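You operate a simulated robot arm through the tools that you are given. There is no shell and no other tool. Be economical: measure what you need, move in short steps, check, and stop when the job is done.

You are at the controls of a simulated robot arm. One attempt, no reset.

TASK
Try the 15 and 20 gauges on the grey rack's grey panel and set the slider to grey.
Fine: leave that panel in its rack; put both gauges back; leave the third gauge.

Only the result counts: the job must be done as asked and must still hold three seconds after the hand-in. Knocking over, shifting, dropping, spilling or breaking anything else fails it.

THE ROBOT
A 7-joint arm with a two-finger parallel gripper, fixed in place. Base frame: the origin is at the foot of the arm, x ahead of it, y to its left, z up; the work surface is at about z = 0.9. Units: m, rad, N and s.
With the tool pointing down near the work surface it reaches from about 0.24 to 0.68 m from the base axis. Its first joint turns from -1.152 to 1.152 rad. Payload 2.4 kg.
Tool frame: the origin (TCP) lies between the finger pads and is the grasp point; the fingertips stand 0.03 m ahead of it; z points along the fingers, y is the line along which they close. Largest opening 0.094 m; finger width 0.028, thickness 0.01; the body of the gripper, 0.05 by 0.096 m, starts 0.055 m behind the TCP.
Orientation is that of the tool frame in the base frame, as a unit quaternion [x, y, z, w]. With the fingers straight down and closing along the base's y, the tool's x points along the base's -x, its y along +y and its z along -z.

THE INTERFACE
- The arm moves only by the tool servo_tool. Its argument "targets" is a list of rows, each an object (a shift or turn left out is 0, a gripper value left out holds the last) with "travel": the shift along the tool's x, y, z in m, a list of three; "rot": the turn, a rotation vector about the tool's x, y, z in rad, a list of three; "hand": the gripper command, from -1 (shut) to 1 (fully open), values between in proportion. In form: [{"travel": [dx, dy, dz], "rot": [ax, ay, az], "hand": hand}, ...]. A call has 1 to 12 rows; each row shifts and turns the commanded pose from where the row before left it, along the tool's axes as they then stand. Rows are played at 5 a second. More than 0.05 m and 0.15 rad between two rows, or a gripper value outside its range, and nothing of the call is played. A pose out of reach is approached as far as the arm can. The call stops where the force on the tool passes 90 N (or 10 N more than at its start, if that is more) or the arm is blocked; 0.2 s more then pass. The fingers move at their own pace (about 0.153 m/s each) and stop on an object; they squeeze with about 28 N. The grip force told is the motor's: it shows also when the fingers shut on nothing. Time passes only in rows, and 0.2 s behind the last, so rows that do not move let the fingers close. It gives the time, the measured TCP pose, the force on the tool (base axes), the opening and the grip force at its end, in the units of the frame above (readings bear some noise).
- Cameras (640 x 400 px; columns grow to the right, rows downward): "scene" is fixed at [0.0309, 0.4616, 1.4555]; the picture's right is [-0.77, -0.64, 0.00], its down [-0.30, 0.35, -0.89] and it looks along [0.57, -0.68, -0.46] (base axes); focal length 344 px, centre (320, 200). "wrist" rides on the gripper at [-0.037, 0, -0.058] in the tool frame; the picture's right is [0.00, -1.00, 0.00], its down [0.97, 0.00, -0.24] and it looks along [0.24, 0.00, 0.97] (tool axes); focal length 218 px, centre (320, 200).
- camera(camera): a new picture of that camera. The clock stands still meanwhile.
- locate(camera, pixels): for up to 12 pixels [column, row] of the newest picture of that camera ("zoom" is the newest enlarged one), the place [x, y, z] in the base frame of the surface seen there, good to about 0.002 m, but the place of the scene camera against the robot may be out by one fixed shift of up to 0.018 m in any direction. The clock stands still meanwhile.
- zoom(camera, box): a new picture of the part [left, top, right, bottom] of that camera's present view, enlarged. The clock stands still meanwhile.
- close_job(): hands the job in; it is judged then, once.

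Go step by step. Measure first, check grasps and placings, and put right what went wrong. The budget is 80 turns and 46 pictures, counting those below and the enlarged ones. Unless the task says otherwise, let go and move clear before handing in, and close with one line.

The tools are called after "Call:" as name(argument=value, ...) on one line, values as JSON. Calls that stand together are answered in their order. servo_tool: Moves the arm, as the interface text tells. Its arguments: {"type":"object","properties":{"targets":{"type":"array"}},"required":["targets"]} The other tools are called the same way: camera (camera) takes a picture; locate (camera, pixels) gives the place of the surface under pixels of a picture; zoom (camera, box) takes an enlarged picture of a part of a camera's view; close_job () hands the job in.

At the start:

```text
time_s: 0.0
tool_pos: [0.404, -0.1211, 1.3189]
orientation: [0.001, 1.0, 0.0, 0.0]
contact_force: [0.9, 0.0, -0.4]
width: 0.0941
grip_force: 0.3
```

scene: 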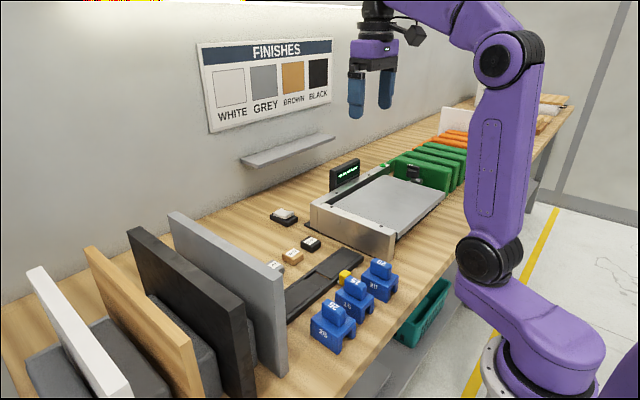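
wrist: 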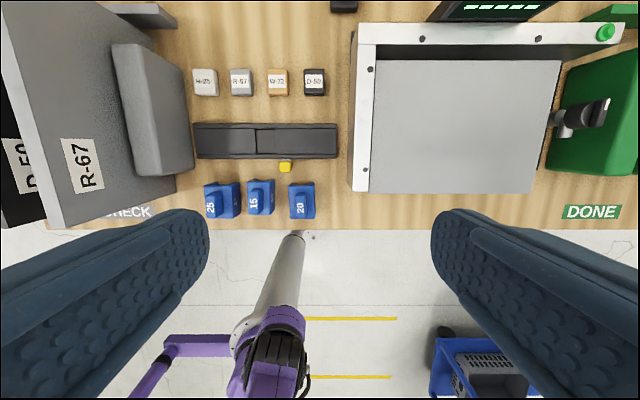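

The wrist picture shows the gauges 25/15/20 at about (222,200), (262,197), (302,200), the slider track at (265,140), and a grey panel R-67 at the left. I'll look closer at all of it before moving.

Call:
zoom(camera="scene", box=[240, 190, 440, 360])

Call:
zoom(camera="scene", box=[0, 200, 300, 400])

Call:
zoom(camera="wrist", box=[0, 0, 360, 230])

Call:
zoom(camera="scene", box=[300, 80, 580, 260])

```text
2.35 times, centred on (340, 275) of scene
```

zoom: 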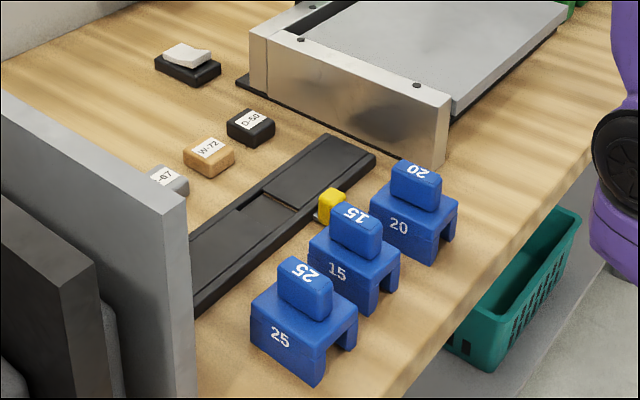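

```text
2.00 times, centred on (150, 300) of scene
```

zoom: 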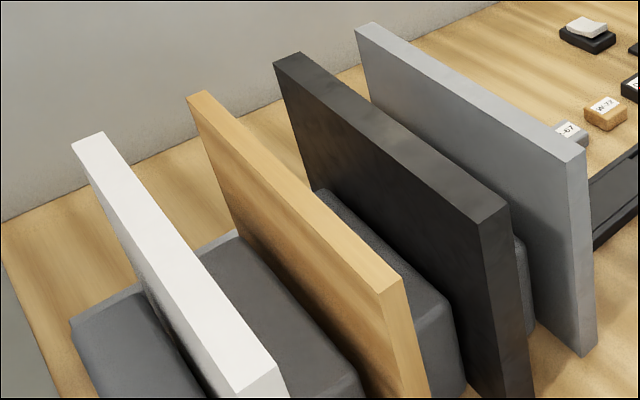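

```text
1.74 times, centred on (180, 115) of wrist
```

zoom: 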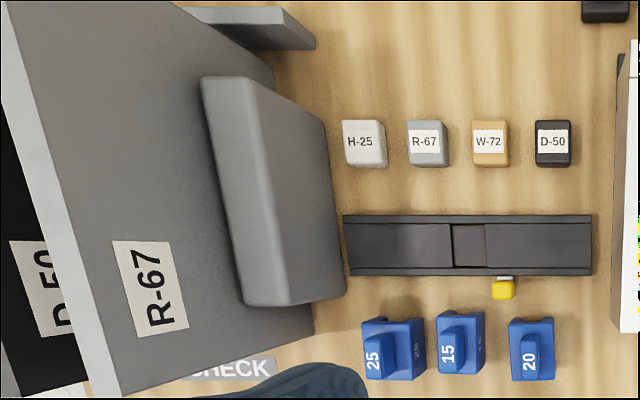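

```text
2.22 times, centred on (440, 170) of scene
```

zoom: 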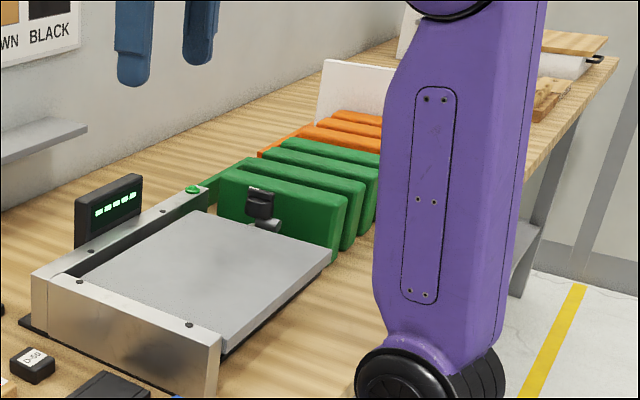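

I need positions, so I'll locate the gauges, knob, samples and the grey panel's edges, first in the wrist camera and then in the scene one.

Call:
locate(camera="wrist", pixels=[[211, 203], [254, 198], [299, 202], [285, 167], [240, 82], [278, 82], [265, 140], [30, 140], [10, 60], [52, 210], [205, 82], [314, 82]])

Call:
locate(camera="scene", pixels=[[181, 219], [230, 256], [275, 294], [271, 297], [279, 291], [381, 265], [354, 284], [335, 308], [345, 275], [172, 214], [278, 360], [265, 360]])

```text
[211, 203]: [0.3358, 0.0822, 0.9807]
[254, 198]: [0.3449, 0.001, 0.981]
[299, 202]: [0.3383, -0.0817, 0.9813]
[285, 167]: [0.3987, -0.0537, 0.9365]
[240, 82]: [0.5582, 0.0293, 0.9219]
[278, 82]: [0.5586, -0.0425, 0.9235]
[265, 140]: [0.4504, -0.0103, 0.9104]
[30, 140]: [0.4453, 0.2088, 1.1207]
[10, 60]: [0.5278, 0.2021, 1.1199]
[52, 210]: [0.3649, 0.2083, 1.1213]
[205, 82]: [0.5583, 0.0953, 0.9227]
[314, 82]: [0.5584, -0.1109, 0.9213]
```

```text
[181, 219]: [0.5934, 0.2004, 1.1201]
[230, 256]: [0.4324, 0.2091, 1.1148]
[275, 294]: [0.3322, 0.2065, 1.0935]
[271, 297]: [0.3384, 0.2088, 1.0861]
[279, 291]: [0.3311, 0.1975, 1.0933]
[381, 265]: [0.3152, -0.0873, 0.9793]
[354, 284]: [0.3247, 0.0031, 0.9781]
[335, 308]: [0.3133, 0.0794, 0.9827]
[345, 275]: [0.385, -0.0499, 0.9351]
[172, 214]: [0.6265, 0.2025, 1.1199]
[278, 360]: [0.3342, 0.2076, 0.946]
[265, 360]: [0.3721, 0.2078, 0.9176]
```

Panel top is at z≈1.12, y≈0.205, x 0.33–0.62; gauges are at y≈0.08/0.00/−0.08 with slots running along x. I'll go over the 15 gauge for a closer look.

Call:
servo_tool(targets=[{"travel": [0.01, 0.024, 0.028]}, {"travel": [0.01, 0.024, 0.028]}, {"travel": [0.01, 0.024, 0.028]}, {"travel": [0.01, 0.024, 0.028]}, {"travel": [0.01, 0.025, 0.028]}, {}])

Call:
camera(camera="wrist")

```text
time_s: 1.4
tool_pos: [0.3543, -0.0014, 1.1793]
orientation: [0.001, 1.0, 0.0, 0.0]
contact_force: [0.5, 0.4, -0.8]
width: 0.0939
grip_force: 0.0
```

```text
39 pictures are left
```

wrist: 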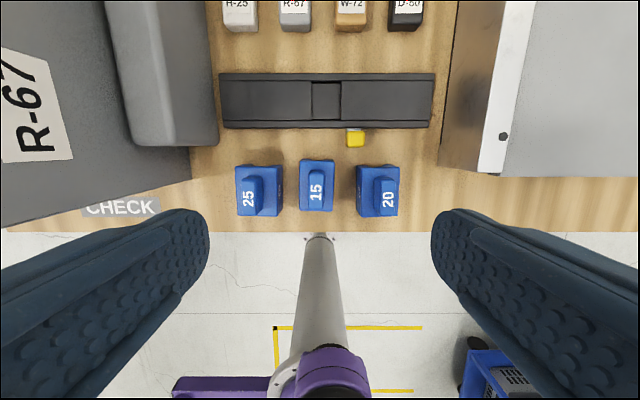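

Call:
zoom(camera="wrist", box=[210, 60, 450, 230])

```text
2.35 times, centred on (330, 145) of wrist
```

zoom: 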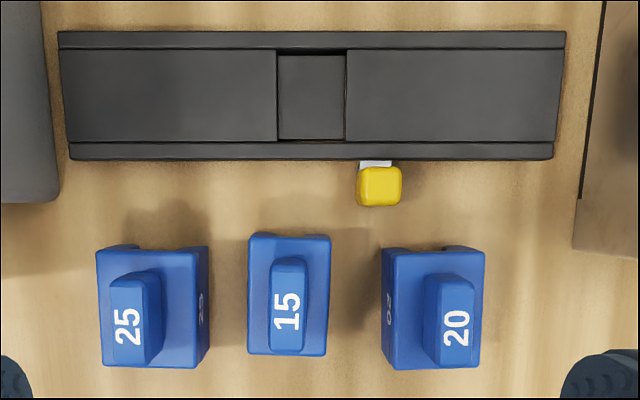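

The gauges' handles stand along x; I'll measure handles, body tops, knob and window here.

Call:
locate(camera="zoom", pixels=[[276, 345], [300, 345], [276, 265], [304, 265], [256, 345], [322, 345], [256, 245], [325, 245], [280, 60], [344, 60], [380, 185], [310, 100]])

Call:
locate(camera="zoom", pixels=[[445, 358], [470, 358], [445, 285], [471, 285], [400, 355], [470, 258], [385, 258], [362, 205], [397, 205], [376, 164], [62, 90], [560, 90]])

```text
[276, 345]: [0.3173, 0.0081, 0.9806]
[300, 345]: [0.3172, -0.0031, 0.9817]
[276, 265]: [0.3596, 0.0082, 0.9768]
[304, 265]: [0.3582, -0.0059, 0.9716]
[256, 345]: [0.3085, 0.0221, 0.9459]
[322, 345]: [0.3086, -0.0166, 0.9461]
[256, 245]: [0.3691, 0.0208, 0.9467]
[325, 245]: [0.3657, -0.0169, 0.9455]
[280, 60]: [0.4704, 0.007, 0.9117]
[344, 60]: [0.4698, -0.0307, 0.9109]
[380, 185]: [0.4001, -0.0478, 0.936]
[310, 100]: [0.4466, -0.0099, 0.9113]
```

```text
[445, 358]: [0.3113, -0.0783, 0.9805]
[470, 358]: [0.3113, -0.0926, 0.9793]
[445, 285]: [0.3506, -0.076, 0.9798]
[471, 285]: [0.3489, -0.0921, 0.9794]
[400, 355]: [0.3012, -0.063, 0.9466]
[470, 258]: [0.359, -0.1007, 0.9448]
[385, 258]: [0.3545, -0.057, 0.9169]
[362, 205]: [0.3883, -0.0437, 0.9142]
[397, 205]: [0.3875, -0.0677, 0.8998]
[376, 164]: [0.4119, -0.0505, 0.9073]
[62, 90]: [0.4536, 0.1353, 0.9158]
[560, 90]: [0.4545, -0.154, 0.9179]
```

Gauge 15's handle centre is (0.338, 0.0015), top z 0.981, body top 0.946. Before picking I'll measure the grey panel's top edge from directly above.

Call:
servo_tool(targets=[{"travel": [0, 0, -0.025]}, {"travel": [-0.01, 0.041, 0]}, {"travel": [-0.01, 0.041, 0]}, {"travel": [-0.01, 0.041, 0]}, {"travel": [-0.01, 0.041, 0]}, {"travel": [-0.01, 0.041, 0]}, {}, {}])

Call:
camera(camera="wrist")

```text
time_s: 3.2
tool_pos: [0.4042, 0.2053, 1.208]
orientation: [0.0, 1.0, 0.001, 0.0]
contact_force: [-0.4, -0.5, -0.6]
width: 0.094
grip_force: 0.2
```

```text
37 pictures are left
```

wrist: 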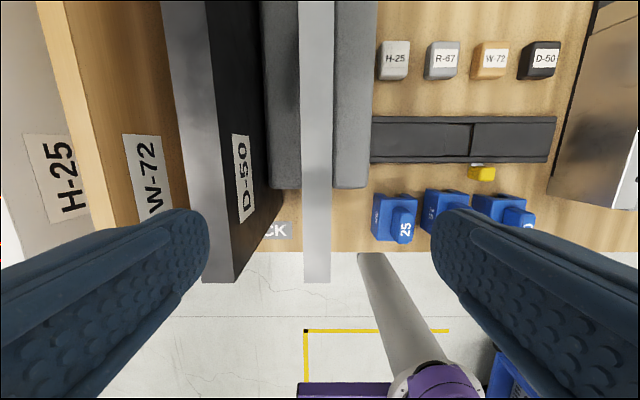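

The grey panel's top edge runs straight, columns ~302–332, from row 283 upward. I'll zoom in and measure its sides.

Call:
zoom(camera="wrist", box=[240, 180, 400, 290])

```text
3.64 times, centred on (320, 235) of wrist
```

zoom: 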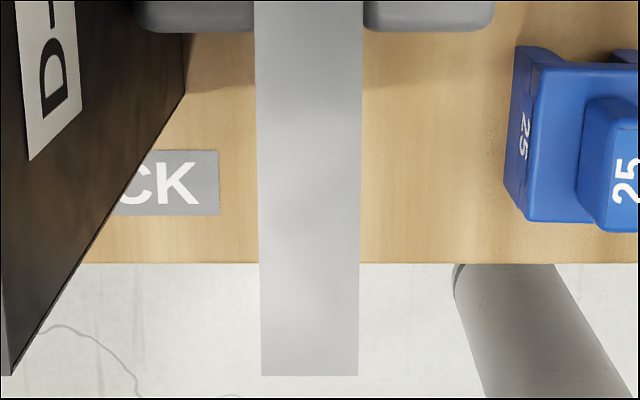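

Call:
locate(camera="zoom", pixels=[[263, 370], [357, 370], [310, 370], [262, 250], [358, 250], [310, 250], [258, 60], [360, 60], [310, 60], [259, 150], [359, 150], [310, 374]])

```text
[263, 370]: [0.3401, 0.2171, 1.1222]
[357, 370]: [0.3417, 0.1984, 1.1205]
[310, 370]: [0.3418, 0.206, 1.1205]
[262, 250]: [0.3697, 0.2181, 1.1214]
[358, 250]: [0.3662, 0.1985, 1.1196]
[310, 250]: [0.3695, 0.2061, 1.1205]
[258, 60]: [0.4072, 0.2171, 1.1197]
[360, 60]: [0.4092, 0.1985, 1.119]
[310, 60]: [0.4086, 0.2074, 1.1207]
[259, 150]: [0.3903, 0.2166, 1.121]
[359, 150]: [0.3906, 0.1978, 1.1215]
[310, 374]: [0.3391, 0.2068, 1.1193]
```

Panel is about 20 mm thick, centred at y≈0.2075, front edge x≈0.338. Now going back over the 15 gauge and descending, fingers half open.

Call:
servo_tool(targets=[{"travel": [0.013, -0.0407, 0], "hand": 0.0}, {"travel": [0.013, -0.0407, 0]}, {"travel": [0.013, -0.0407, 0]}, {"travel": [0.013, -0.0407, 0]}, {"travel": [0.013, -0.0407, 0]}, {"travel": [0, 0, 0.04]}, {"travel": [0, 0, 0.04]}, {"travel": [0, 0, 0.04]}, {"travel": [0, 0, 0.04]}, {}])

Call:
camera(camera="wrist")

```text
time_s: 5.4
tool_pos: [0.3395, 0.0013, 1.0469]
orientation: [0.0, 1.0, 0.0, 0.0]
contact_force: [-0.2, -0.9, 0.2]
width: 0.0472
grip_force: 0.1
```

```text
35 pictures are left
```

wrist: 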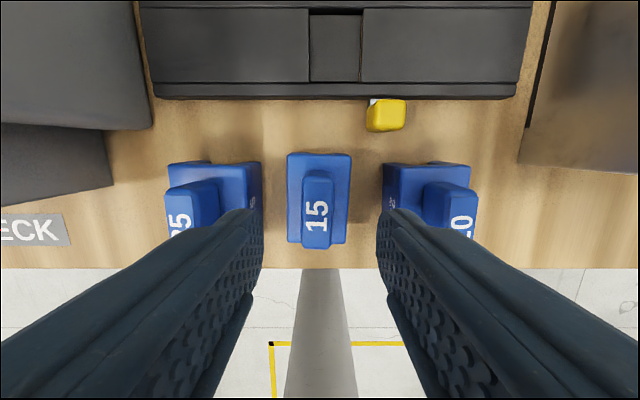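

The 15 gauge is centred between the fingers (col 318). Descending and closing.

Call:
servo_tool(targets=[{"travel": [0.001, 0, 0.034]}, {"travel": [0, 0, 0.0325]}, {}, {"hand": -1}, {}, {}, {}])

Call:
zoom(camera="scene", box=[280, 220, 440, 360])

```text
time_s: 7.0
tool_pos: [0.3387, 0.0009, 0.9794]
orientation: [0.001, 1.0, 0.0, 0.0]
contact_force: [-0.1, 0.4, 0.7]
width: 0.024
grip_force: 27.8
```

```text
2.86 times, centred on (360, 290) of scene
```

zoom: 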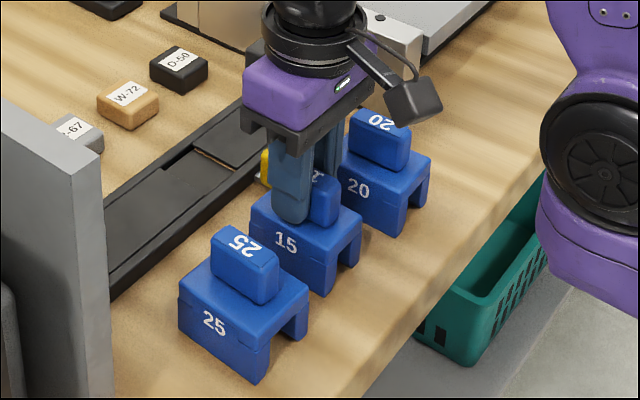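

Gripped firmly (27.8 N, width 0.024) at TCP (0.339, 0.001, 0.979). Lifting straight up and carrying over the panel.

Call:
servo_tool(targets=[{"travel": [0, 0, -0.03]}, {"travel": [0, 0, -0.045]}, {"travel": [0, 0, -0.045]}, {"travel": [0, 0, -0.045]}, {"travel": [0, 0, -0.045]}, {"travel": [0, 0, -0.042]}, {"travel": [-0.012, 0.0413, 0]}, {"travel": [-0.012, 0.0413, 0]}, {"travel": [-0.012, 0.0413, 0]}, {"travel": [-0.012, 0.0413, 0]}, {"travel": [-0.012, 0.0413, 0]}, {}])

Call:
camera(camera="wrist")

Call:
camera(camera="scene")

```text
time_s: 9.6
tool_pos: [0.3972, 0.2087, 1.2299]
orientation: [0.0, 1.0, 0.0, 0.0]
contact_force: [-0.4, -0.1, -1.0]
width: 0.0241
grip_force: 28.2
```

```text
33 pictures are left
```

wrist: 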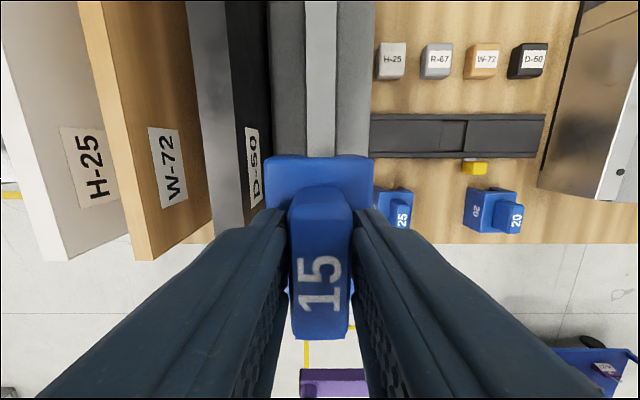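

```text
32 pictures are left
```

scene: 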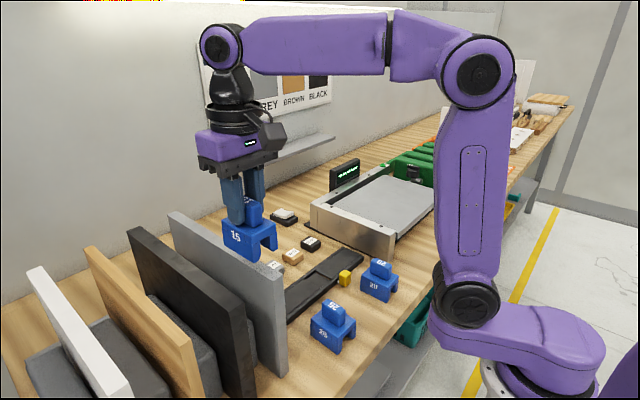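

Panel (cols 304–336) lines up with the gauge centre (col 320). Lowering gently toward expected contact at TCP z≈1.20.

Call:
servo_tool(targets=[{"travel": [0, 0, 0.008]}, {"travel": [0, 0, 0.008]}, {"travel": [0, 0, 0.006]}, {"travel": [0, 0, 0.003]}, {}])

Call:
zoom(camera="scene", box=[160, 170, 300, 300])

```text
time_s: 10.8
tool_pos: [0.3974, 0.2063, 1.2043]
orientation: [0.001, 1.0, 0.0, 0.0]
contact_force: [0.4, -0.4, -1.3]
width: 0.0239
grip_force: 28.0
```

```text
3.08 times, centred on (230, 235) of scene
```

zoom: 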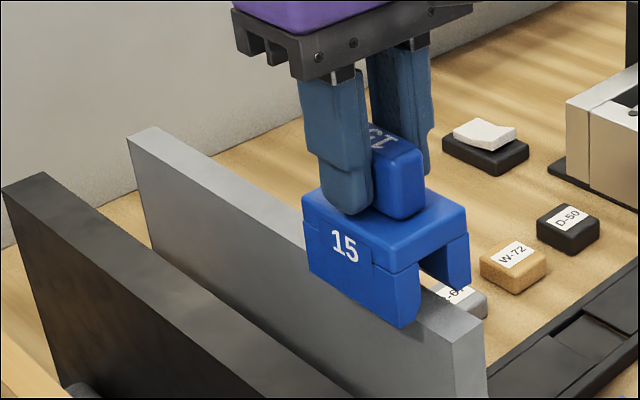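

No contact yet at z 1.204. Lowering in small steps.

Call:
servo_tool(targets=[{"travel": [0, 0, 0.002]}, {"travel": [0, 0, 0.002]}, {"travel": [0, 0, 0.002]}, {}])

```text
time_s: 11.8
tool_pos: [0.3983, 0.2082, 1.1986]
orientation: [0.0, 1.0, 0.0, -0.001]
contact_force: [-0.4, -0.5, -1.4]
width: 0.0239
grip_force: 28.2
```

Call:
servo_tool(targets=[{"travel": [0, 0, 0.002]}, {"travel": [0, 0, 0.001]}, {}])

Call:
zoom(camera="scene", box=[180, 190, 280, 290])

```text
time_s: 12.6
tool_pos: [0.3968, 0.2065, 1.1959]
orientation: [0.001, 1.0, 0.0, 0.001]
contact_force: [0.2, 0.4, -1.2]
width: 0.0242
grip_force: 27.7
```

```text
4.00 times, centred on (230, 240) of scene
```

zoom: 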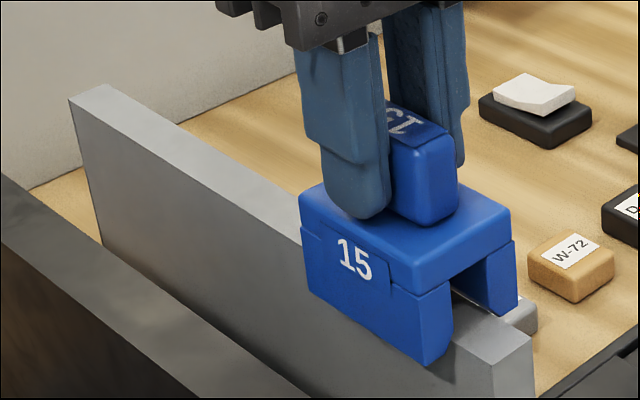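

Still no contact force at z 1.196. Continuing down gently.

Call:
servo_tool(targets=[{"travel": [0, 0, 0.0015]}, {"travel": [0, 0, 0.0015]}, {"travel": [0, 0, 0.001]}, {}])

```text
time_s: 13.6
tool_pos: [0.3983, 0.2084, 1.1932]
orientation: [0.0, 1.0, 0.0, 0.001]
contact_force: [-1.6, -0.6, 7.2]
width: 0.0242
grip_force: 27.9
```

Contact began (7 N) at z 1.193. I'll press a touch further to see whether it enters or is stopped.

Call:
servo_tool(targets=[{"travel": [0, 0, 0.001]}, {"travel": [0, 0, 0.001]}, {}, {}])

Call:
zoom(camera="scene", box=[180, 190, 280, 290])

Call:
camera(camera="wrist")

```text
time_s: 14.6
tool_pos: [0.3973, 0.2081, 1.1929]
orientation: [0.001, 1.0, 0.001, 0.002]
contact_force: [1.7, -1.0, 24.1]
width: 0.0241
grip_force: 28.6
```

```text
4.00 times, centred on (230, 240) of scene
```

zoom: 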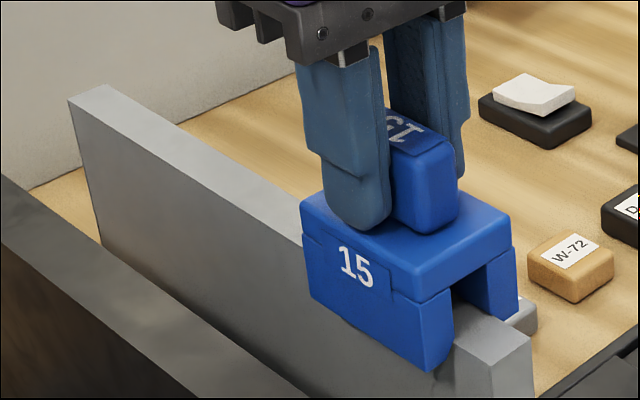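

```text
28 pictures are left
```

wrist: 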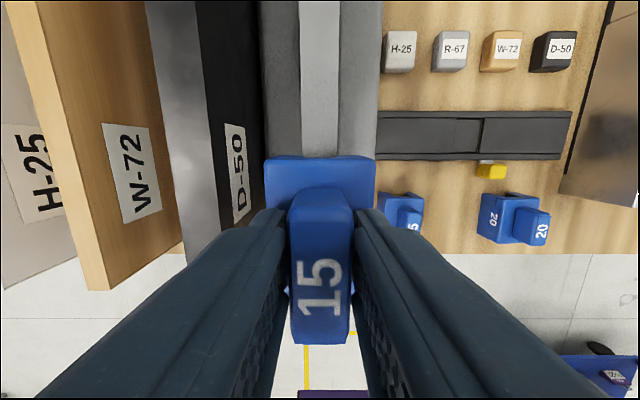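

The 15 gauge is stopped hard on the top edge (24 N, z no longer falling): it doesn't go on. Lifting off and returning it to its place at (0.339, 0.001).

Call:
servo_tool(targets=[{"travel": [0, 0, -0.01]}, {"travel": [0, 0, -0.032]}, {"travel": [0.012, -0.0413, 0]}, {"travel": [0.012, -0.0413, 0]}, {"travel": [0.012, -0.0413, 0]}, {"travel": [0.012, -0.0413, 0]}, {"travel": [0.012, -0.0413, 0]}, {}, {"travel": [0, 0, 0.045]}, {"travel": [0, 0, 0.045]}, {"travel": [0, 0, 0.045]}, {}])

Call:
zoom(camera="scene", box=[140, 180, 440, 380])

```text
time_s: 17.2
tool_pos: [0.3366, 0.0006, 1.0972]
orientation: [0.0, 1.0, -0.001, 0.0]
contact_force: [0.0, 0.2, -2.0]
width: 0.0242
grip_force: 28.1
```

```text
2.00 times, centred on (290, 280) of scene
```

zoom: 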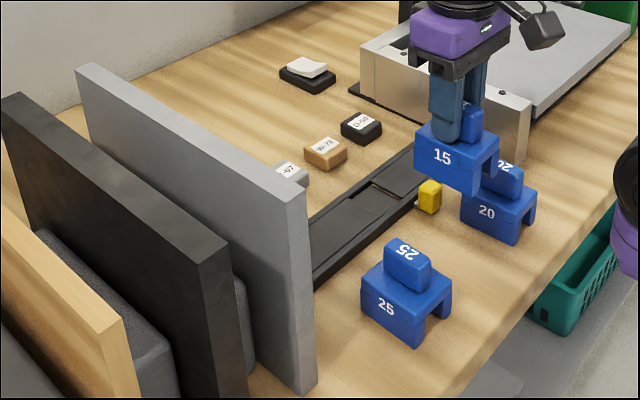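

Panel unmoved. Lowering the 15 gauge to its old spot.

Call:
servo_tool(targets=[{"travel": [-0.001, 0, 0.04]}, {"travel": [-0.001, 0, 0.04]}, {"travel": [0, 0, 0.03]}, {"travel": [0, 0, 0.004]}, {}])

```text
time_s: 18.4
tool_pos: [0.3392, 0.001, 0.9842]
orientation: [0.0, 1.0, 0.0, 0.0]
contact_force: [0.3, -0.5, -1.7]
width: 0.0238
grip_force: 28.2
```

Call:
servo_tool(targets=[{"travel": [0, 0, 0.002]}, {"travel": [0, 0, 0.002]}, {"travel": [0, 0, 0.001]}, {}])

```text
time_s: 19.4
tool_pos: [0.3391, 0.0007, 0.9787]
orientation: [0.0, 1.0, 0.0, 0.0]
contact_force: [0.9, -0.3, -1.6]
width: 0.0239
grip_force: 27.7
```

Call:
servo_tool(targets=[{"travel": [0, 0, 0.001]}, {"travel": [0, 0, 0.001]}, {}])

Call:
zoom(camera="scene", box=[280, 220, 440, 360])

```text
time_s: 20.2
tool_pos: [0.3389, 0.0022, 0.9758]
orientation: [0.0, 1.0, 0.0, 0.0]
contact_force: [-7.9, 1.6, 23.2]
width: 0.0241
grip_force: 28.2
```

```text
2.86 times, centred on (360, 290) of scene
```

zoom: 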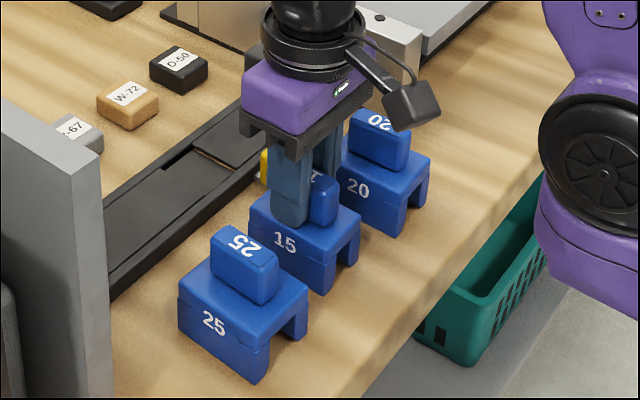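

Seated on the table at its old place. Releasing and rising, then shifting over the 20 gauge.

Call:
servo_tool(targets=[{"travel": [0, 0, -0.001]}, {"hand": 0.0}, {}, {"travel": [0, 0, -0.02]}, {"travel": [0, 0, -0.045]}, {"travel": [0.004, -0.043, -0.005]}, {"travel": [0.004, -0.043, 0]}, {}])

Call:
camera(camera="wrist")

```text
time_s: 22.0
tool_pos: [0.3311, -0.0858, 1.0471]
orientation: [0.0, 1.0, -0.001, 0.0]
contact_force: [0.3, -0.3, -0.3]
width: 0.0471
grip_force: 0.1
```

```text
25 pictures are left
```

wrist: 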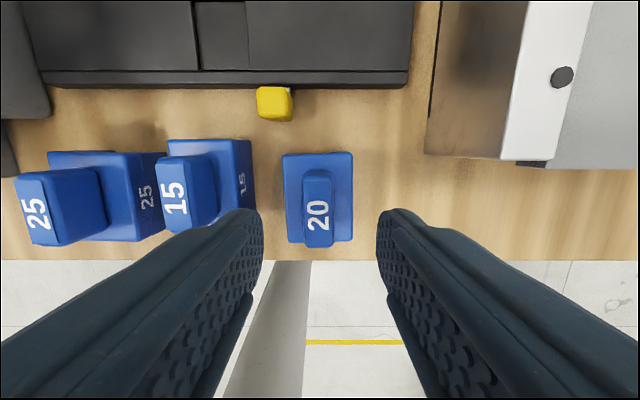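

The 20 gauge is about 1 mm to +y of centre (col 318), not turned. Descending and gripping it.

Call:
servo_tool(targets=[{"travel": [0, 0.0008, 0.034]}, {"travel": [0, 0, 0.0325]}, {}, {"hand": -1}, {}, {}, {}])

```text
time_s: 23.6
tool_pos: [0.3312, -0.085, 0.9817]
orientation: [-0.001, 1.0, 0.001, 0.001]
contact_force: [-0.1, 0.5, 0.6]
width: 0.0239
grip_force: 27.7
```

Gripped (0.024, 27.7 N) at TCP (0.331, −0.085, 0.981). Lifting clear.

Call:
servo_tool(targets=[{"travel": [0, 0, -0.03]}, {"travel": [0, 0, -0.045]}, {"travel": [0, 0, -0.045]}, {"travel": [0, 0, -0.045]}, {"travel": [0, 0, -0.045]}, {"travel": [0, 0, -0.042]}, {}])

Call:
servo_tool(targets=[{"travel": [-0.0095, 0.0418, 0]}, {"travel": [-0.0095, 0.0418, 0]}, {"travel": [-0.0095, 0.0418, 0]}, {"travel": [-0.0095, 0.0418, 0]}, {"travel": [-0.0095, 0.0418, 0]}, {"travel": [-0.0095, 0.0418, 0]}, {"travel": [-0.0095, 0.0418, 0]}, {}, {"travel": [0, 0, 0.015]}, {"travel": [0, 0, 0.01]}, {}])

Call:
camera(camera="wrist")

Call:
zoom(camera="scene", box=[180, 190, 280, 290])

```text
time_s: 25.2
tool_pos: [0.3333, -0.0843, 1.2314]
orientation: [-0.001, 1.0, -0.001, -0.001]
contact_force: [-0.3, 0.3, -0.8]
width: 0.024
grip_force: 28.2
```

```text
time_s: 27.6
tool_pos: [0.3966, 0.208, 1.2094]
orientation: [0.0, 1.0, -0.001, -0.001]
contact_force: [-0.1, -1.0, -0.7]
width: 0.024
grip_force: 28.4
```

```text
24 pictures are left
```

wrist: 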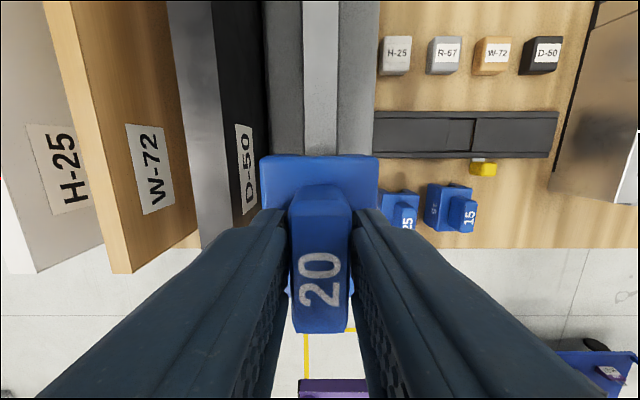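

```text
4.00 times, centred on (230, 240) of scene
```

zoom: 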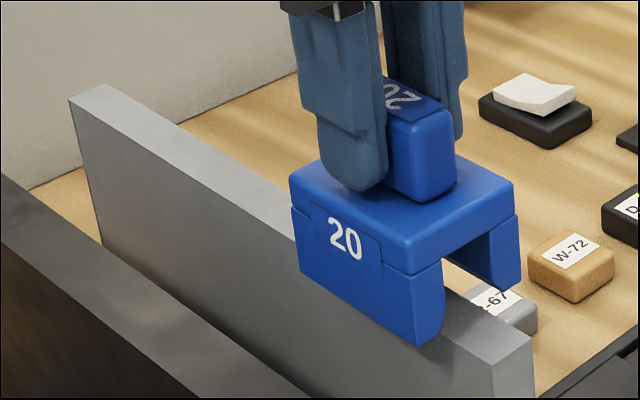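

Call:
zoom(camera="wrist", box=[250, 100, 390, 200])

```text
4.00 times, centred on (320, 150) of wrist
```

zoom: 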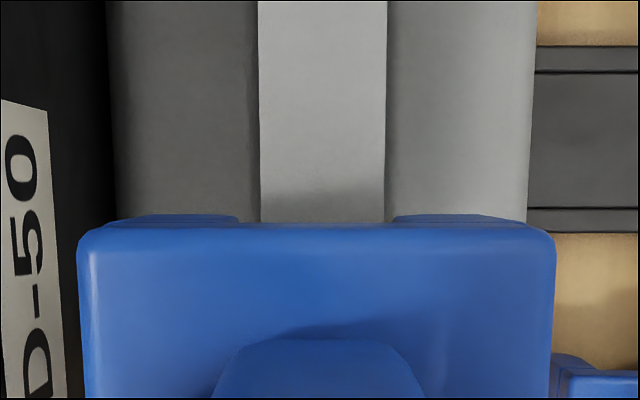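

The slot (cols 240–393, centre 316.5) is about 1 mm to +y of the panel (261–385, centre 323), so I'll shift 1 mm to −y and lower slowly.

Call:
servo_tool(targets=[{"travel": [0, -0.001, 0.004]}, {"travel": [0, 0, 0.004]}, {"travel": [0, 0, 0.003]}, {"travel": [0, 0, 0.002]}, {}, {}])

Call:
zoom(camera="wrist", box=[250, 100, 390, 200])

```text
time_s: 29.0
tool_pos: [0.3973, 0.2074, 1.1953]
orientation: [0.0, 1.0, 0.0, 0.0]
contact_force: [0.1, 0.1, -2.0]
width: 0.0238
grip_force: 27.8
```

```text
4.00 times, centred on (320, 150) of wrist
```

zoom: 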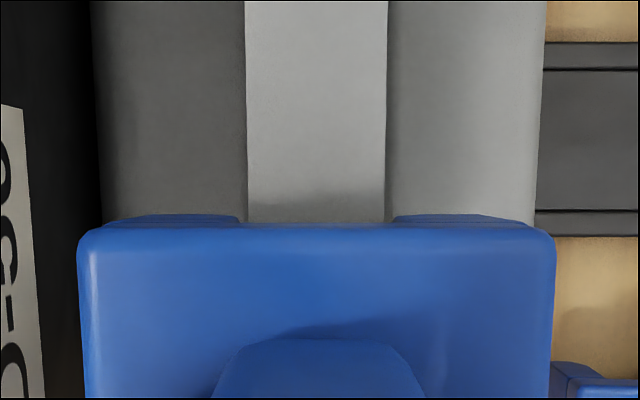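

Now centred (panel 248–386, slot 240–393). Lowering on.

Call:
servo_tool(targets=[{"travel": [0, 0, 0.002]}, {"travel": [0, 0, 0.002]}, {"travel": [0, 0, 0.002]}, {}])

```text
time_s: 30.0
tool_pos: [0.3977, 0.2076, 1.1898]
orientation: [-0.001, 1.0, 0.0, 0.001]
contact_force: [0.2, 0.6, -1.5]
width: 0.0239
grip_force: 28.1
```

No force where the 15 was blocked; the 20 seems to be going on. Continuing down.

Call:
servo_tool(targets=[{"travel": [0, 0, 0.002]}, {"travel": [0, 0, 0.002]}, {"travel": [0, 0, 0.002]}, {"travel": [0, 0, 0.002]}, {}])

Call:
zoom(camera="scene", box=[180, 190, 280, 290])

```text
time_s: 31.2
tool_pos: [0.3994, 0.2075, 1.1795]
orientation: [0.0, 1.0, 0.0, -0.001]
contact_force: [-0.3, 0.0, -1.2]
width: 0.024
grip_force: 28.0
```

```text
4.00 times, centred on (230, 240) of scene
```

zoom: 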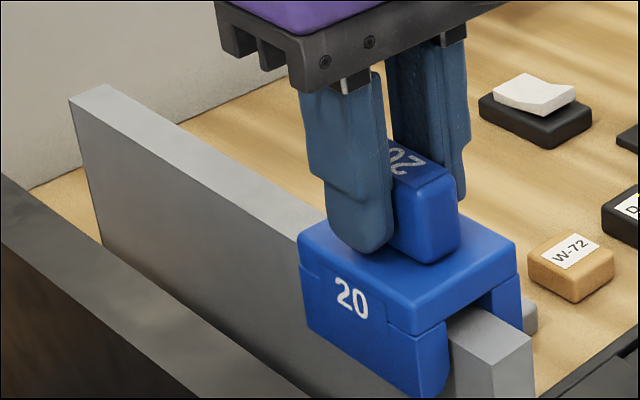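

The 20 gauge is clearly straddling the panel. I'll lower until it seats.

Call:
servo_tool(targets=[{"travel": [0, 0, 0.002]}, {"travel": [0, 0, 0.002]}, {"travel": [0, 0, 0.002]}, {"travel": [0, 0, 0.002]}, {}])

```text
time_s: 32.4
tool_pos: [0.3987, 0.2071, 1.1726]
orientation: [-0.001, 1.0, 0.0, 0.0]
contact_force: [0.4, -0.9, -1.7]
width: 0.024
grip_force: 27.7
```

Call:
servo_tool(targets=[{"travel": [0, 0, 0.0015]}, {"travel": [0, 0, 0.0015]}, {"travel": [0, 0, 0.001]}, {}])

```text
time_s: 33.4
tool_pos: [0.3976, 0.2085, 1.1706]
orientation: [0.0, 1.0, 0.0, 0.002]
contact_force: [-3.6, 0.3, 24.2]
width: 0.0243
grip_force: 28.2
```

Seated with 24 N at z 1.171: the 20 fits. Lifting straight off and carrying it back.

Call:
servo_tool(targets=[{"travel": [0, 0, -0.003]}, {"travel": [0, 0, -0.008]}, {"travel": [0, 0, -0.01]}, {"travel": [0, 0, -0.012]}, {"travel": [0, 0, -0.015]}, {"travel": [0, 0, -0.015]}, {}])

Call:
zoom(camera="scene", box=[140, 160, 400, 340])

```text
time_s: 35.0
tool_pos: [0.398, 0.2076, 1.2325]
orientation: [0.0, 1.0, 0.0, 0.0]
contact_force: [0.4, 0.9, -2.1]
width: 0.0238
grip_force: 28.4
```

```text
2.22 times, centred on (270, 250) of scene
```

zoom: 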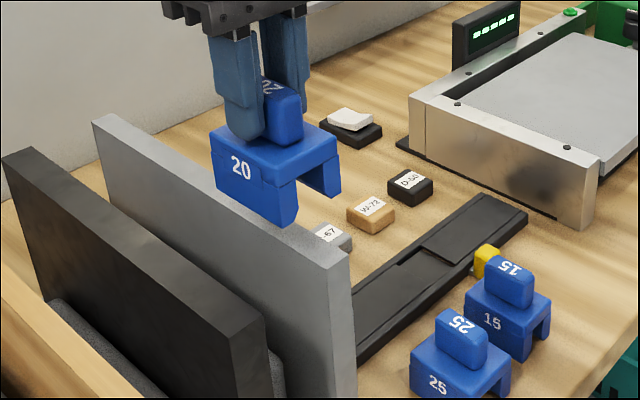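

Free of the panel, which hasn't moved. Returning the same way back.

Call:
servo_tool(targets=[{"travel": [0.0095, -0.0416, 0]}, {"travel": [0.0095, -0.0416, 0]}, {"travel": [0.0095, -0.0417, 0]}, {"travel": [0.0095, -0.0417, 0]}, {"travel": [0.0095, -0.0417, 0]}, {"travel": [0.0095, -0.0417, 0]}, {"travel": [0.0095, -0.0416, 0]}, {}, {"travel": [0, 0, 0.045]}, {"travel": [0, 0, 0.045]}, {"travel": [0, 0, 0.045]}, {}])

Call:
servo_tool(targets=[{"travel": [0, 0, 0.045]}, {"travel": [0, 0, 0.045]}, {"travel": [0, 0, 0.022]}, {}])

```text
time_s: 37.6
tool_pos: [0.3304, -0.083, 1.0958]
orientation: [-0.001, 1.0, 0.0, 0.0]
contact_force: [-0.1, 0.2, -1.2]
width: 0.0239
grip_force: 27.8
```

```text
time_s: 38.6
tool_pos: [0.3311, -0.0826, 0.9835]
orientation: [0.0, 1.0, 0.001, 0.0]
contact_force: [-0.8, -0.6, -1.4]
width: 0.024
grip_force: 28.6
```

Call:
servo_tool(targets=[{"travel": [0, -0.0015, 0.001]}, {"travel": [0, 0, 0.0015]}, {"travel": [0, 0, 0.001]}, {}])

```text
time_s: 39.6
tool_pos: [0.3314, -0.086, 0.9821]
orientation: [0.0, 1.0, 0.0, 0.0]
contact_force: [0.4, 0.8, -1.8]
width: 0.0241
grip_force: 27.4
```

Call:
servo_tool(targets=[{"travel": [0, 0, 0.0015]}, {"travel": [0, 0, 0.001]}, {}])

```text
time_s: 40.4
tool_pos: [0.3317, -0.0852, 0.9787]
orientation: [0.0, 1.0, 0.0, 0.0]
contact_force: [-5.0, -3.0, 24.5]
width: 0.0239
grip_force: 28.0
```

The 20 gauge is down on the table. Releasing, rising, and moving over the yellow knob (≈0.398, −0.05).

Call:
servo_tool(targets=[{"travel": [0, 0, -0.001]}, {"hand": 0.0}, {}, {"travel": [0, 0, -0.02]}, {"travel": [0, 0, -0.045]}, {"travel": [-0.033, 0.017, -0.01]}, {"travel": [-0.033, 0.017, 0]}, {}])

Call:
camera(camera="wrist")

Call:
zoom(camera="scene", box=[260, 220, 440, 360])

```text
time_s: 42.2
tool_pos: [0.3979, -0.0529, 1.0539]
orientation: [0.0, 1.0, 0.001, -0.001]
contact_force: [-0.1, 0.7, -0.6]
width: 0.0469
grip_force: 0.0
```

```text
18 pictures are left
```

wrist: 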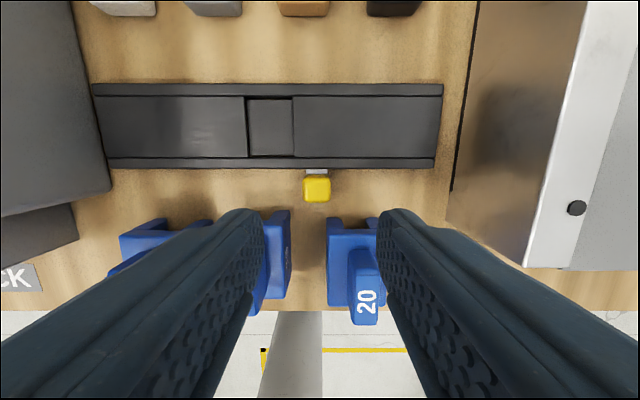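

```text
2.86 times, centred on (350, 290) of scene
```

zoom: 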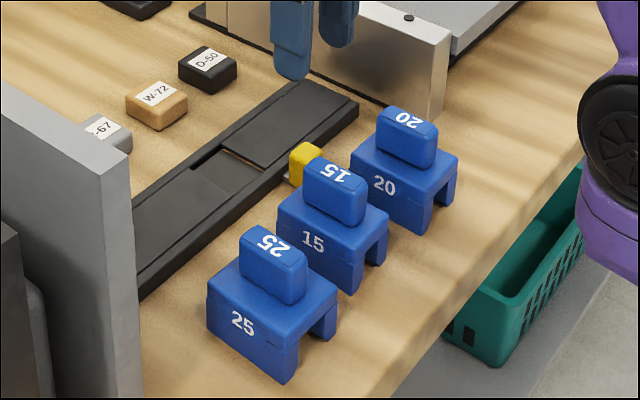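

Both gauges stand back in place. I'll measure the knob and samples here before gripping.

Call:
zoom(camera="wrist", box=[80, 0, 460, 220])

Call:
locate(camera="wrist", pixels=[[317, 188], [307, 197], [328, 197], [307, 181], [328, 181], [317, 171], [270, 125], [215, 5], [304, 5], [120, 163], [425, 163], [393, 5]])

```text
1.68 times, centred on (270, 110) of wrist
```

zoom: 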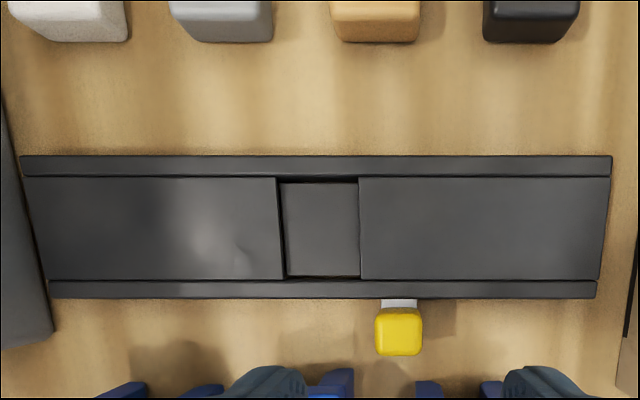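

```text
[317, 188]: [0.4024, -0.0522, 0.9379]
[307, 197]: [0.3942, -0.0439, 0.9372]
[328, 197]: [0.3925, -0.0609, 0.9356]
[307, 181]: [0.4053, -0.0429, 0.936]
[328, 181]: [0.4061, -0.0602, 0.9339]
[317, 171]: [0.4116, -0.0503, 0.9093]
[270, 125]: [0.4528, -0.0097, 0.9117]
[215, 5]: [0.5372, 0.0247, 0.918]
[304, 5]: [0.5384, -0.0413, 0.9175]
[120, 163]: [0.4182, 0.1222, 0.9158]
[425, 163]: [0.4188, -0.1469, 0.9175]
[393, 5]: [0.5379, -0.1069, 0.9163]
```

Knob centre is (0.400, −0.052), top 0.937; grey sample R-67 is at y≈0.027. Gripping the knob.

Call:
servo_tool(targets=[{"travel": [0.001, 0.001, 0.045]}, {"travel": [0, 0, 0.045]}, {"travel": [0, 0, 0.012]}, {}, {"hand": -1}, {}, {}])

Call:
zoom(camera="scene", box=[260, 200, 440, 340])

```text
time_s: 43.8
tool_pos: [0.3961, -0.0494, 0.9502]
orientation: [-0.002, 1.0, 0.001, -0.001]
contact_force: [1.4, 34.4, -16.6]
width: 0.0236
grip_force: 44.8
```

```text
2.86 times, centred on (350, 270) of scene
```

zoom: 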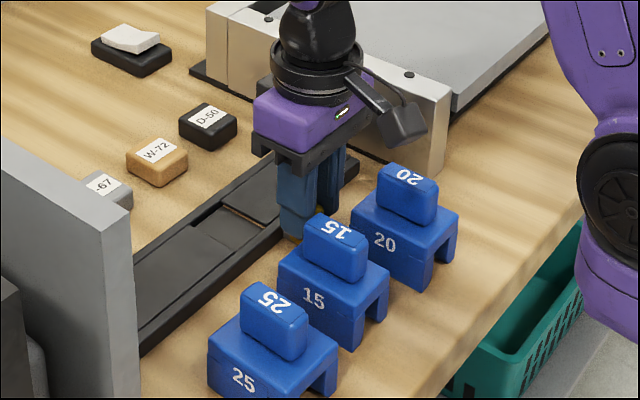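

The grip is on the knob with a sideways load (34 N +y), so I'll move it gently in +y and watch.

Call:
servo_tool(targets=[{"travel": [0, 0.003, 0]}, {"travel": [0, 0.005, 0]}, {"travel": [0, 0.006, 0]}, {"travel": [0, 0.006, 0]}, {}])

Call:
zoom(camera="scene", box=[260, 200, 440, 340])

```text
time_s: 45.0
tool_pos: [0.3957, -0.0295, 0.952]
orientation: [0.0, 1.0, 0.0, -0.001]
contact_force: [1.2, 0.1, -36.5]
width: 0.0238
grip_force: 45.2
```

```text
2.86 times, centred on (350, 270) of scene
```

zoom: 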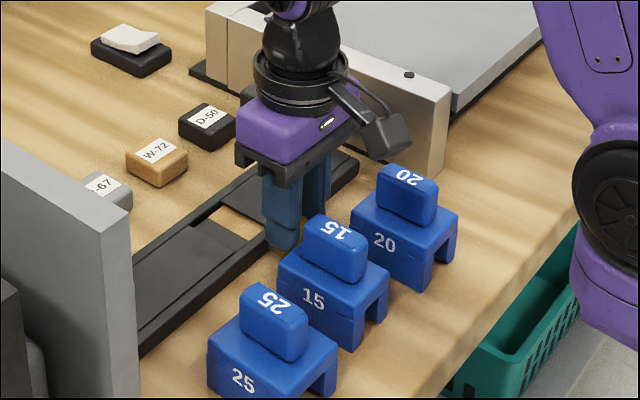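

The sliding cover moved and the window now looks wood-coloured. I'll look from the wrist to understand what the window shows.

Call:
camera(camera="wrist")

```text
13 pictures are left
```

wrist: 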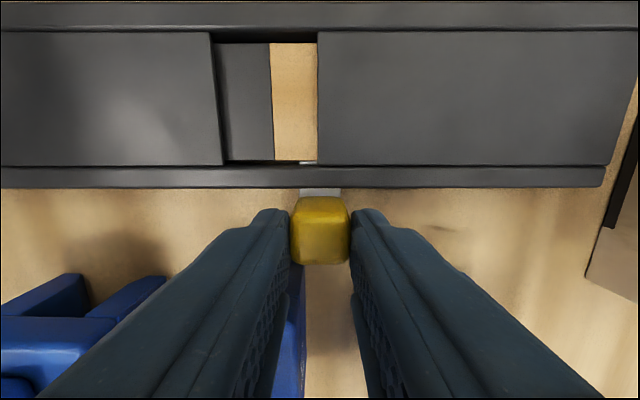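

The window is fixed and a strip slides below it; I'll check whether the light patch is the strip or the table.

Call:
locate(camera="wrist", pixels=[[295, 100], [245, 100], [214, 100], [272, 100], [316, 100], [320, 225]])

```text
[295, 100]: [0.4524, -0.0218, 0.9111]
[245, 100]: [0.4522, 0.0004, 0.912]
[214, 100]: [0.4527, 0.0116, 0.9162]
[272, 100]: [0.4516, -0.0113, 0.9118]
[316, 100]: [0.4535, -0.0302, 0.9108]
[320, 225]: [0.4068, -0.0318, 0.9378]
```

It's the strip itself (z 0.911): black slid left, brown now entering; grey should come next. Moving on in +y.

Call:
servo_tool(targets=[{"travel": [0, 0.007, 0]}, {"travel": [0, 0.007, 0]}, {"travel": [0, 0.007, 0]}, {"travel": [0, 0.007, 0]}, {"travel": [0, 0.007, 0]}, {"travel": [0, 0.007, 0]}, {"travel": [0, 0.006, 0]}, {}])

Call:
camera(camera="wrist")

```text
time_s: 46.8
tool_pos: [0.3976, 0.0171, 0.9532]
orientation: [0.001, 1.0, 0.0, -0.001]
contact_force: [-2.9, 0.3, -39.5]
width: 0.0238
grip_force: 45.3
```

```text
12 pictures are left
```

wrist: 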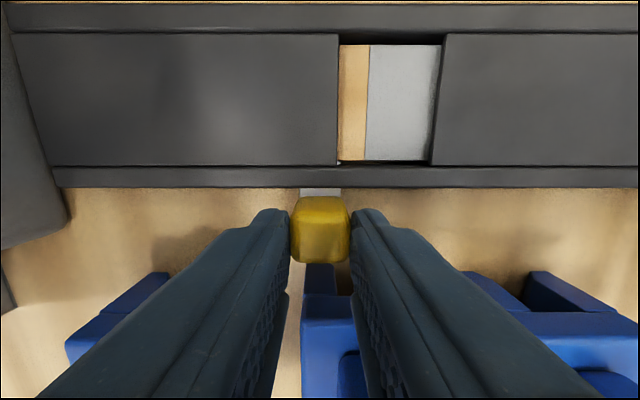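

Grey fills cols 367–437 of the window, brown still 338–367 (≈11 mm). Another 10 mm in +y centres grey (knob y≈0.027, matching sample R-67).

Call:
servo_tool(targets=[{"travel": [0, 0.004, 0]}, {"travel": [0, 0.004, 0]}, {"travel": [0, 0.002, 0]}, {}, {}])

Call:
camera(camera="wrist")

```text
time_s: 48.0
tool_pos: [0.3966, 0.028, 0.952]
orientation: [0.0, 1.0, 0.0, -0.001]
contact_force: [-0.4, 1.8, -39.1]
width: 0.0238
grip_force: 45.6
```

```text
11 pictures are left
```

wrist: 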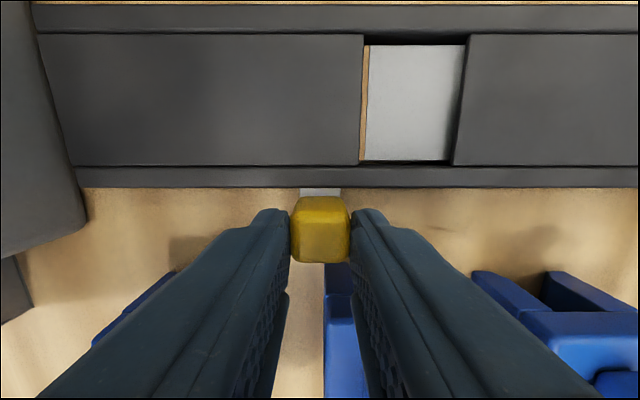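

A thin brown sliver remains (cols 360–368, ~2 mm). Nudging 2 mm more, then checking.

Call:
servo_tool(targets=[{"travel": [0, 0.0022, 0]}, {}, {}])

Call:
camera(camera="wrist")

```text
time_s: 48.8
tool_pos: [0.3973, 0.0291, 0.9529]
orientation: [0.0, 1.0, -0.001, 0.0]
contact_force: [0.6, -0.3, -40.0]
width: 0.0238
grip_force: 45.2
```

```text
10 pictures are left
```

wrist: 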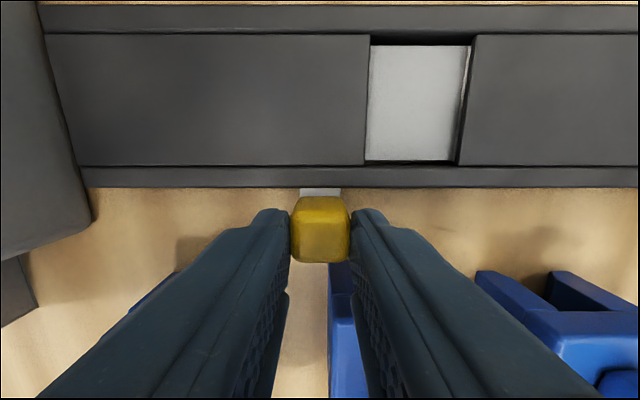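

Grey now fills the window. There's a −40 N vertical load on the grip, so I'll ease it by lowering 1 mm, then release.

Call:
servo_tool(targets=[{"travel": [0, 0, 0.001]}, {}])

```text
time_s: 49.4
tool_pos: [0.3975, 0.0298, 0.9536]
orientation: [-0.001, 1.0, -0.001, 0.001]
contact_force: [-12.0, 0.7, 24.4]
width: 0.0236
grip_force: 45.0
```

Call:
servo_tool(targets=[{"travel": [0, 0, -0.0004]}, {}, {"hand": -0.3}, {}, {"travel": [0, 0, -0.02]}, {"travel": [0, 0, -0.045]}, {"travel": [0, 0, -0.045]}, {}])

Call:
camera(camera="wrist")

Call:
camera(camera="scene")

```text
time_s: 51.2
tool_pos: [0.3975, 0.0315, 1.0641]
orientation: [0.0, 1.0, 0.0, 0.0]
contact_force: [0.6, -0.5, 1.0]
width: 0.0329
grip_force: 0.0
```

```text
9 pictures are left
```

wrist: 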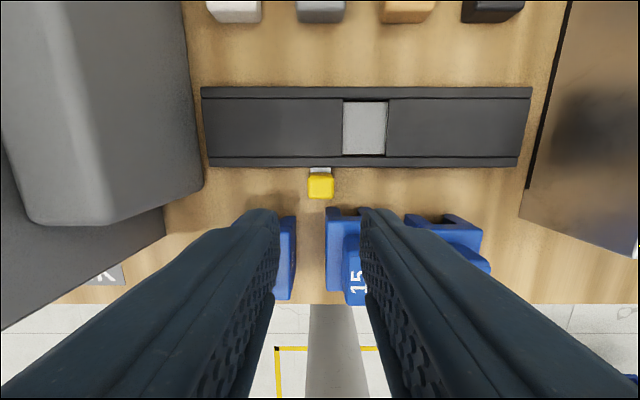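

```text
8 pictures are left
```

scene: 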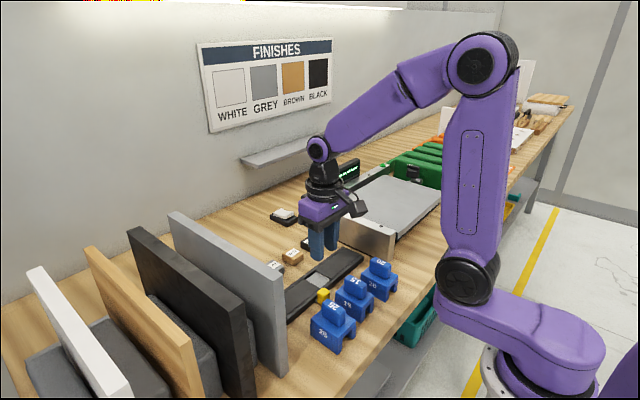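

The knob is released and the grey patch shows. I'll rise with the camera straight above the window and check centring and the gauges.

Call:
servo_tool(targets=[{"travel": [0, -0.02, -0.045]}, {"travel": [0, -0.02, -0.045]}, {"travel": [0, 0, -0.02]}, {}])

Call:
zoom(camera="wrist", box=[230, 80, 410, 200])

Call:
zoom(camera="scene", box=[260, 230, 420, 370])

```text
time_s: 52.2
tool_pos: [0.3965, -0.0101, 1.1733]
orientation: [-0.001, 1.0, 0.0, 0.0]
contact_force: [0.4, -0.3, 0.2]
width: 0.0329
grip_force: 0.0
```

```text
3.33 times, centred on (320, 140) of wrist
```

zoom: 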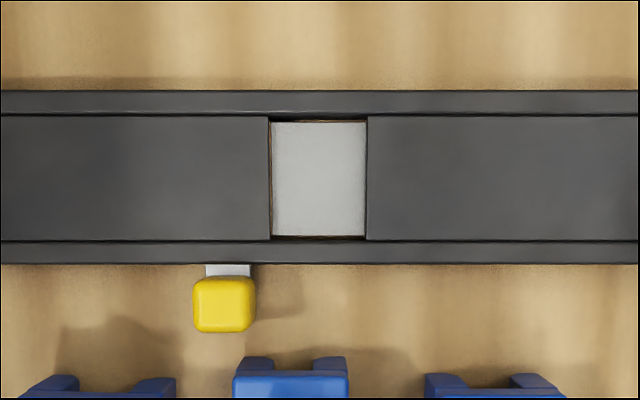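

```text
2.86 times, centred on (340, 300) of scene
```

zoom: 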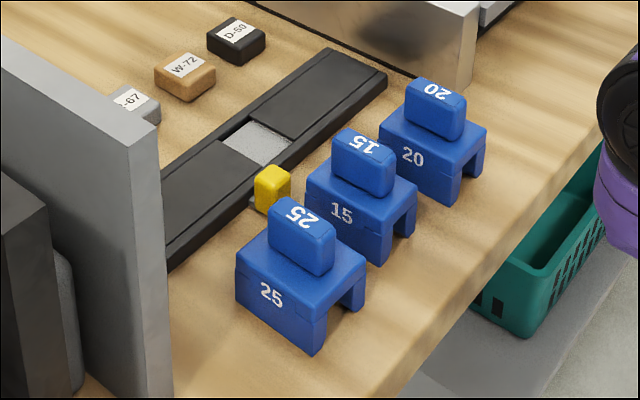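

The patch exactly fills the window. To be sure its shade is grey rather than white, I'll compare it with the sample tiles in one view.

Call:
zoom(camera="wrist", box=[200, 20, 440, 180])

```text
2.50 times, centred on (320, 100) of wrist
```

zoom: 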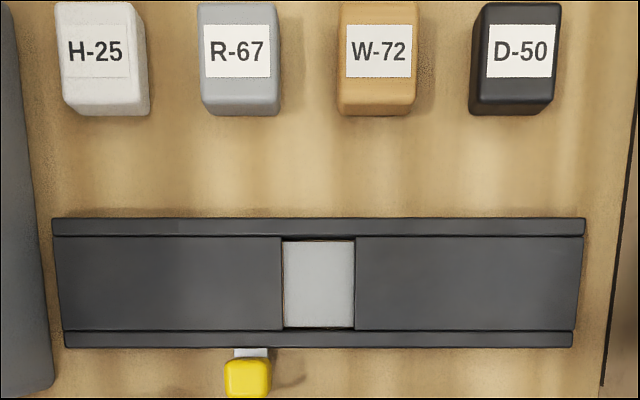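

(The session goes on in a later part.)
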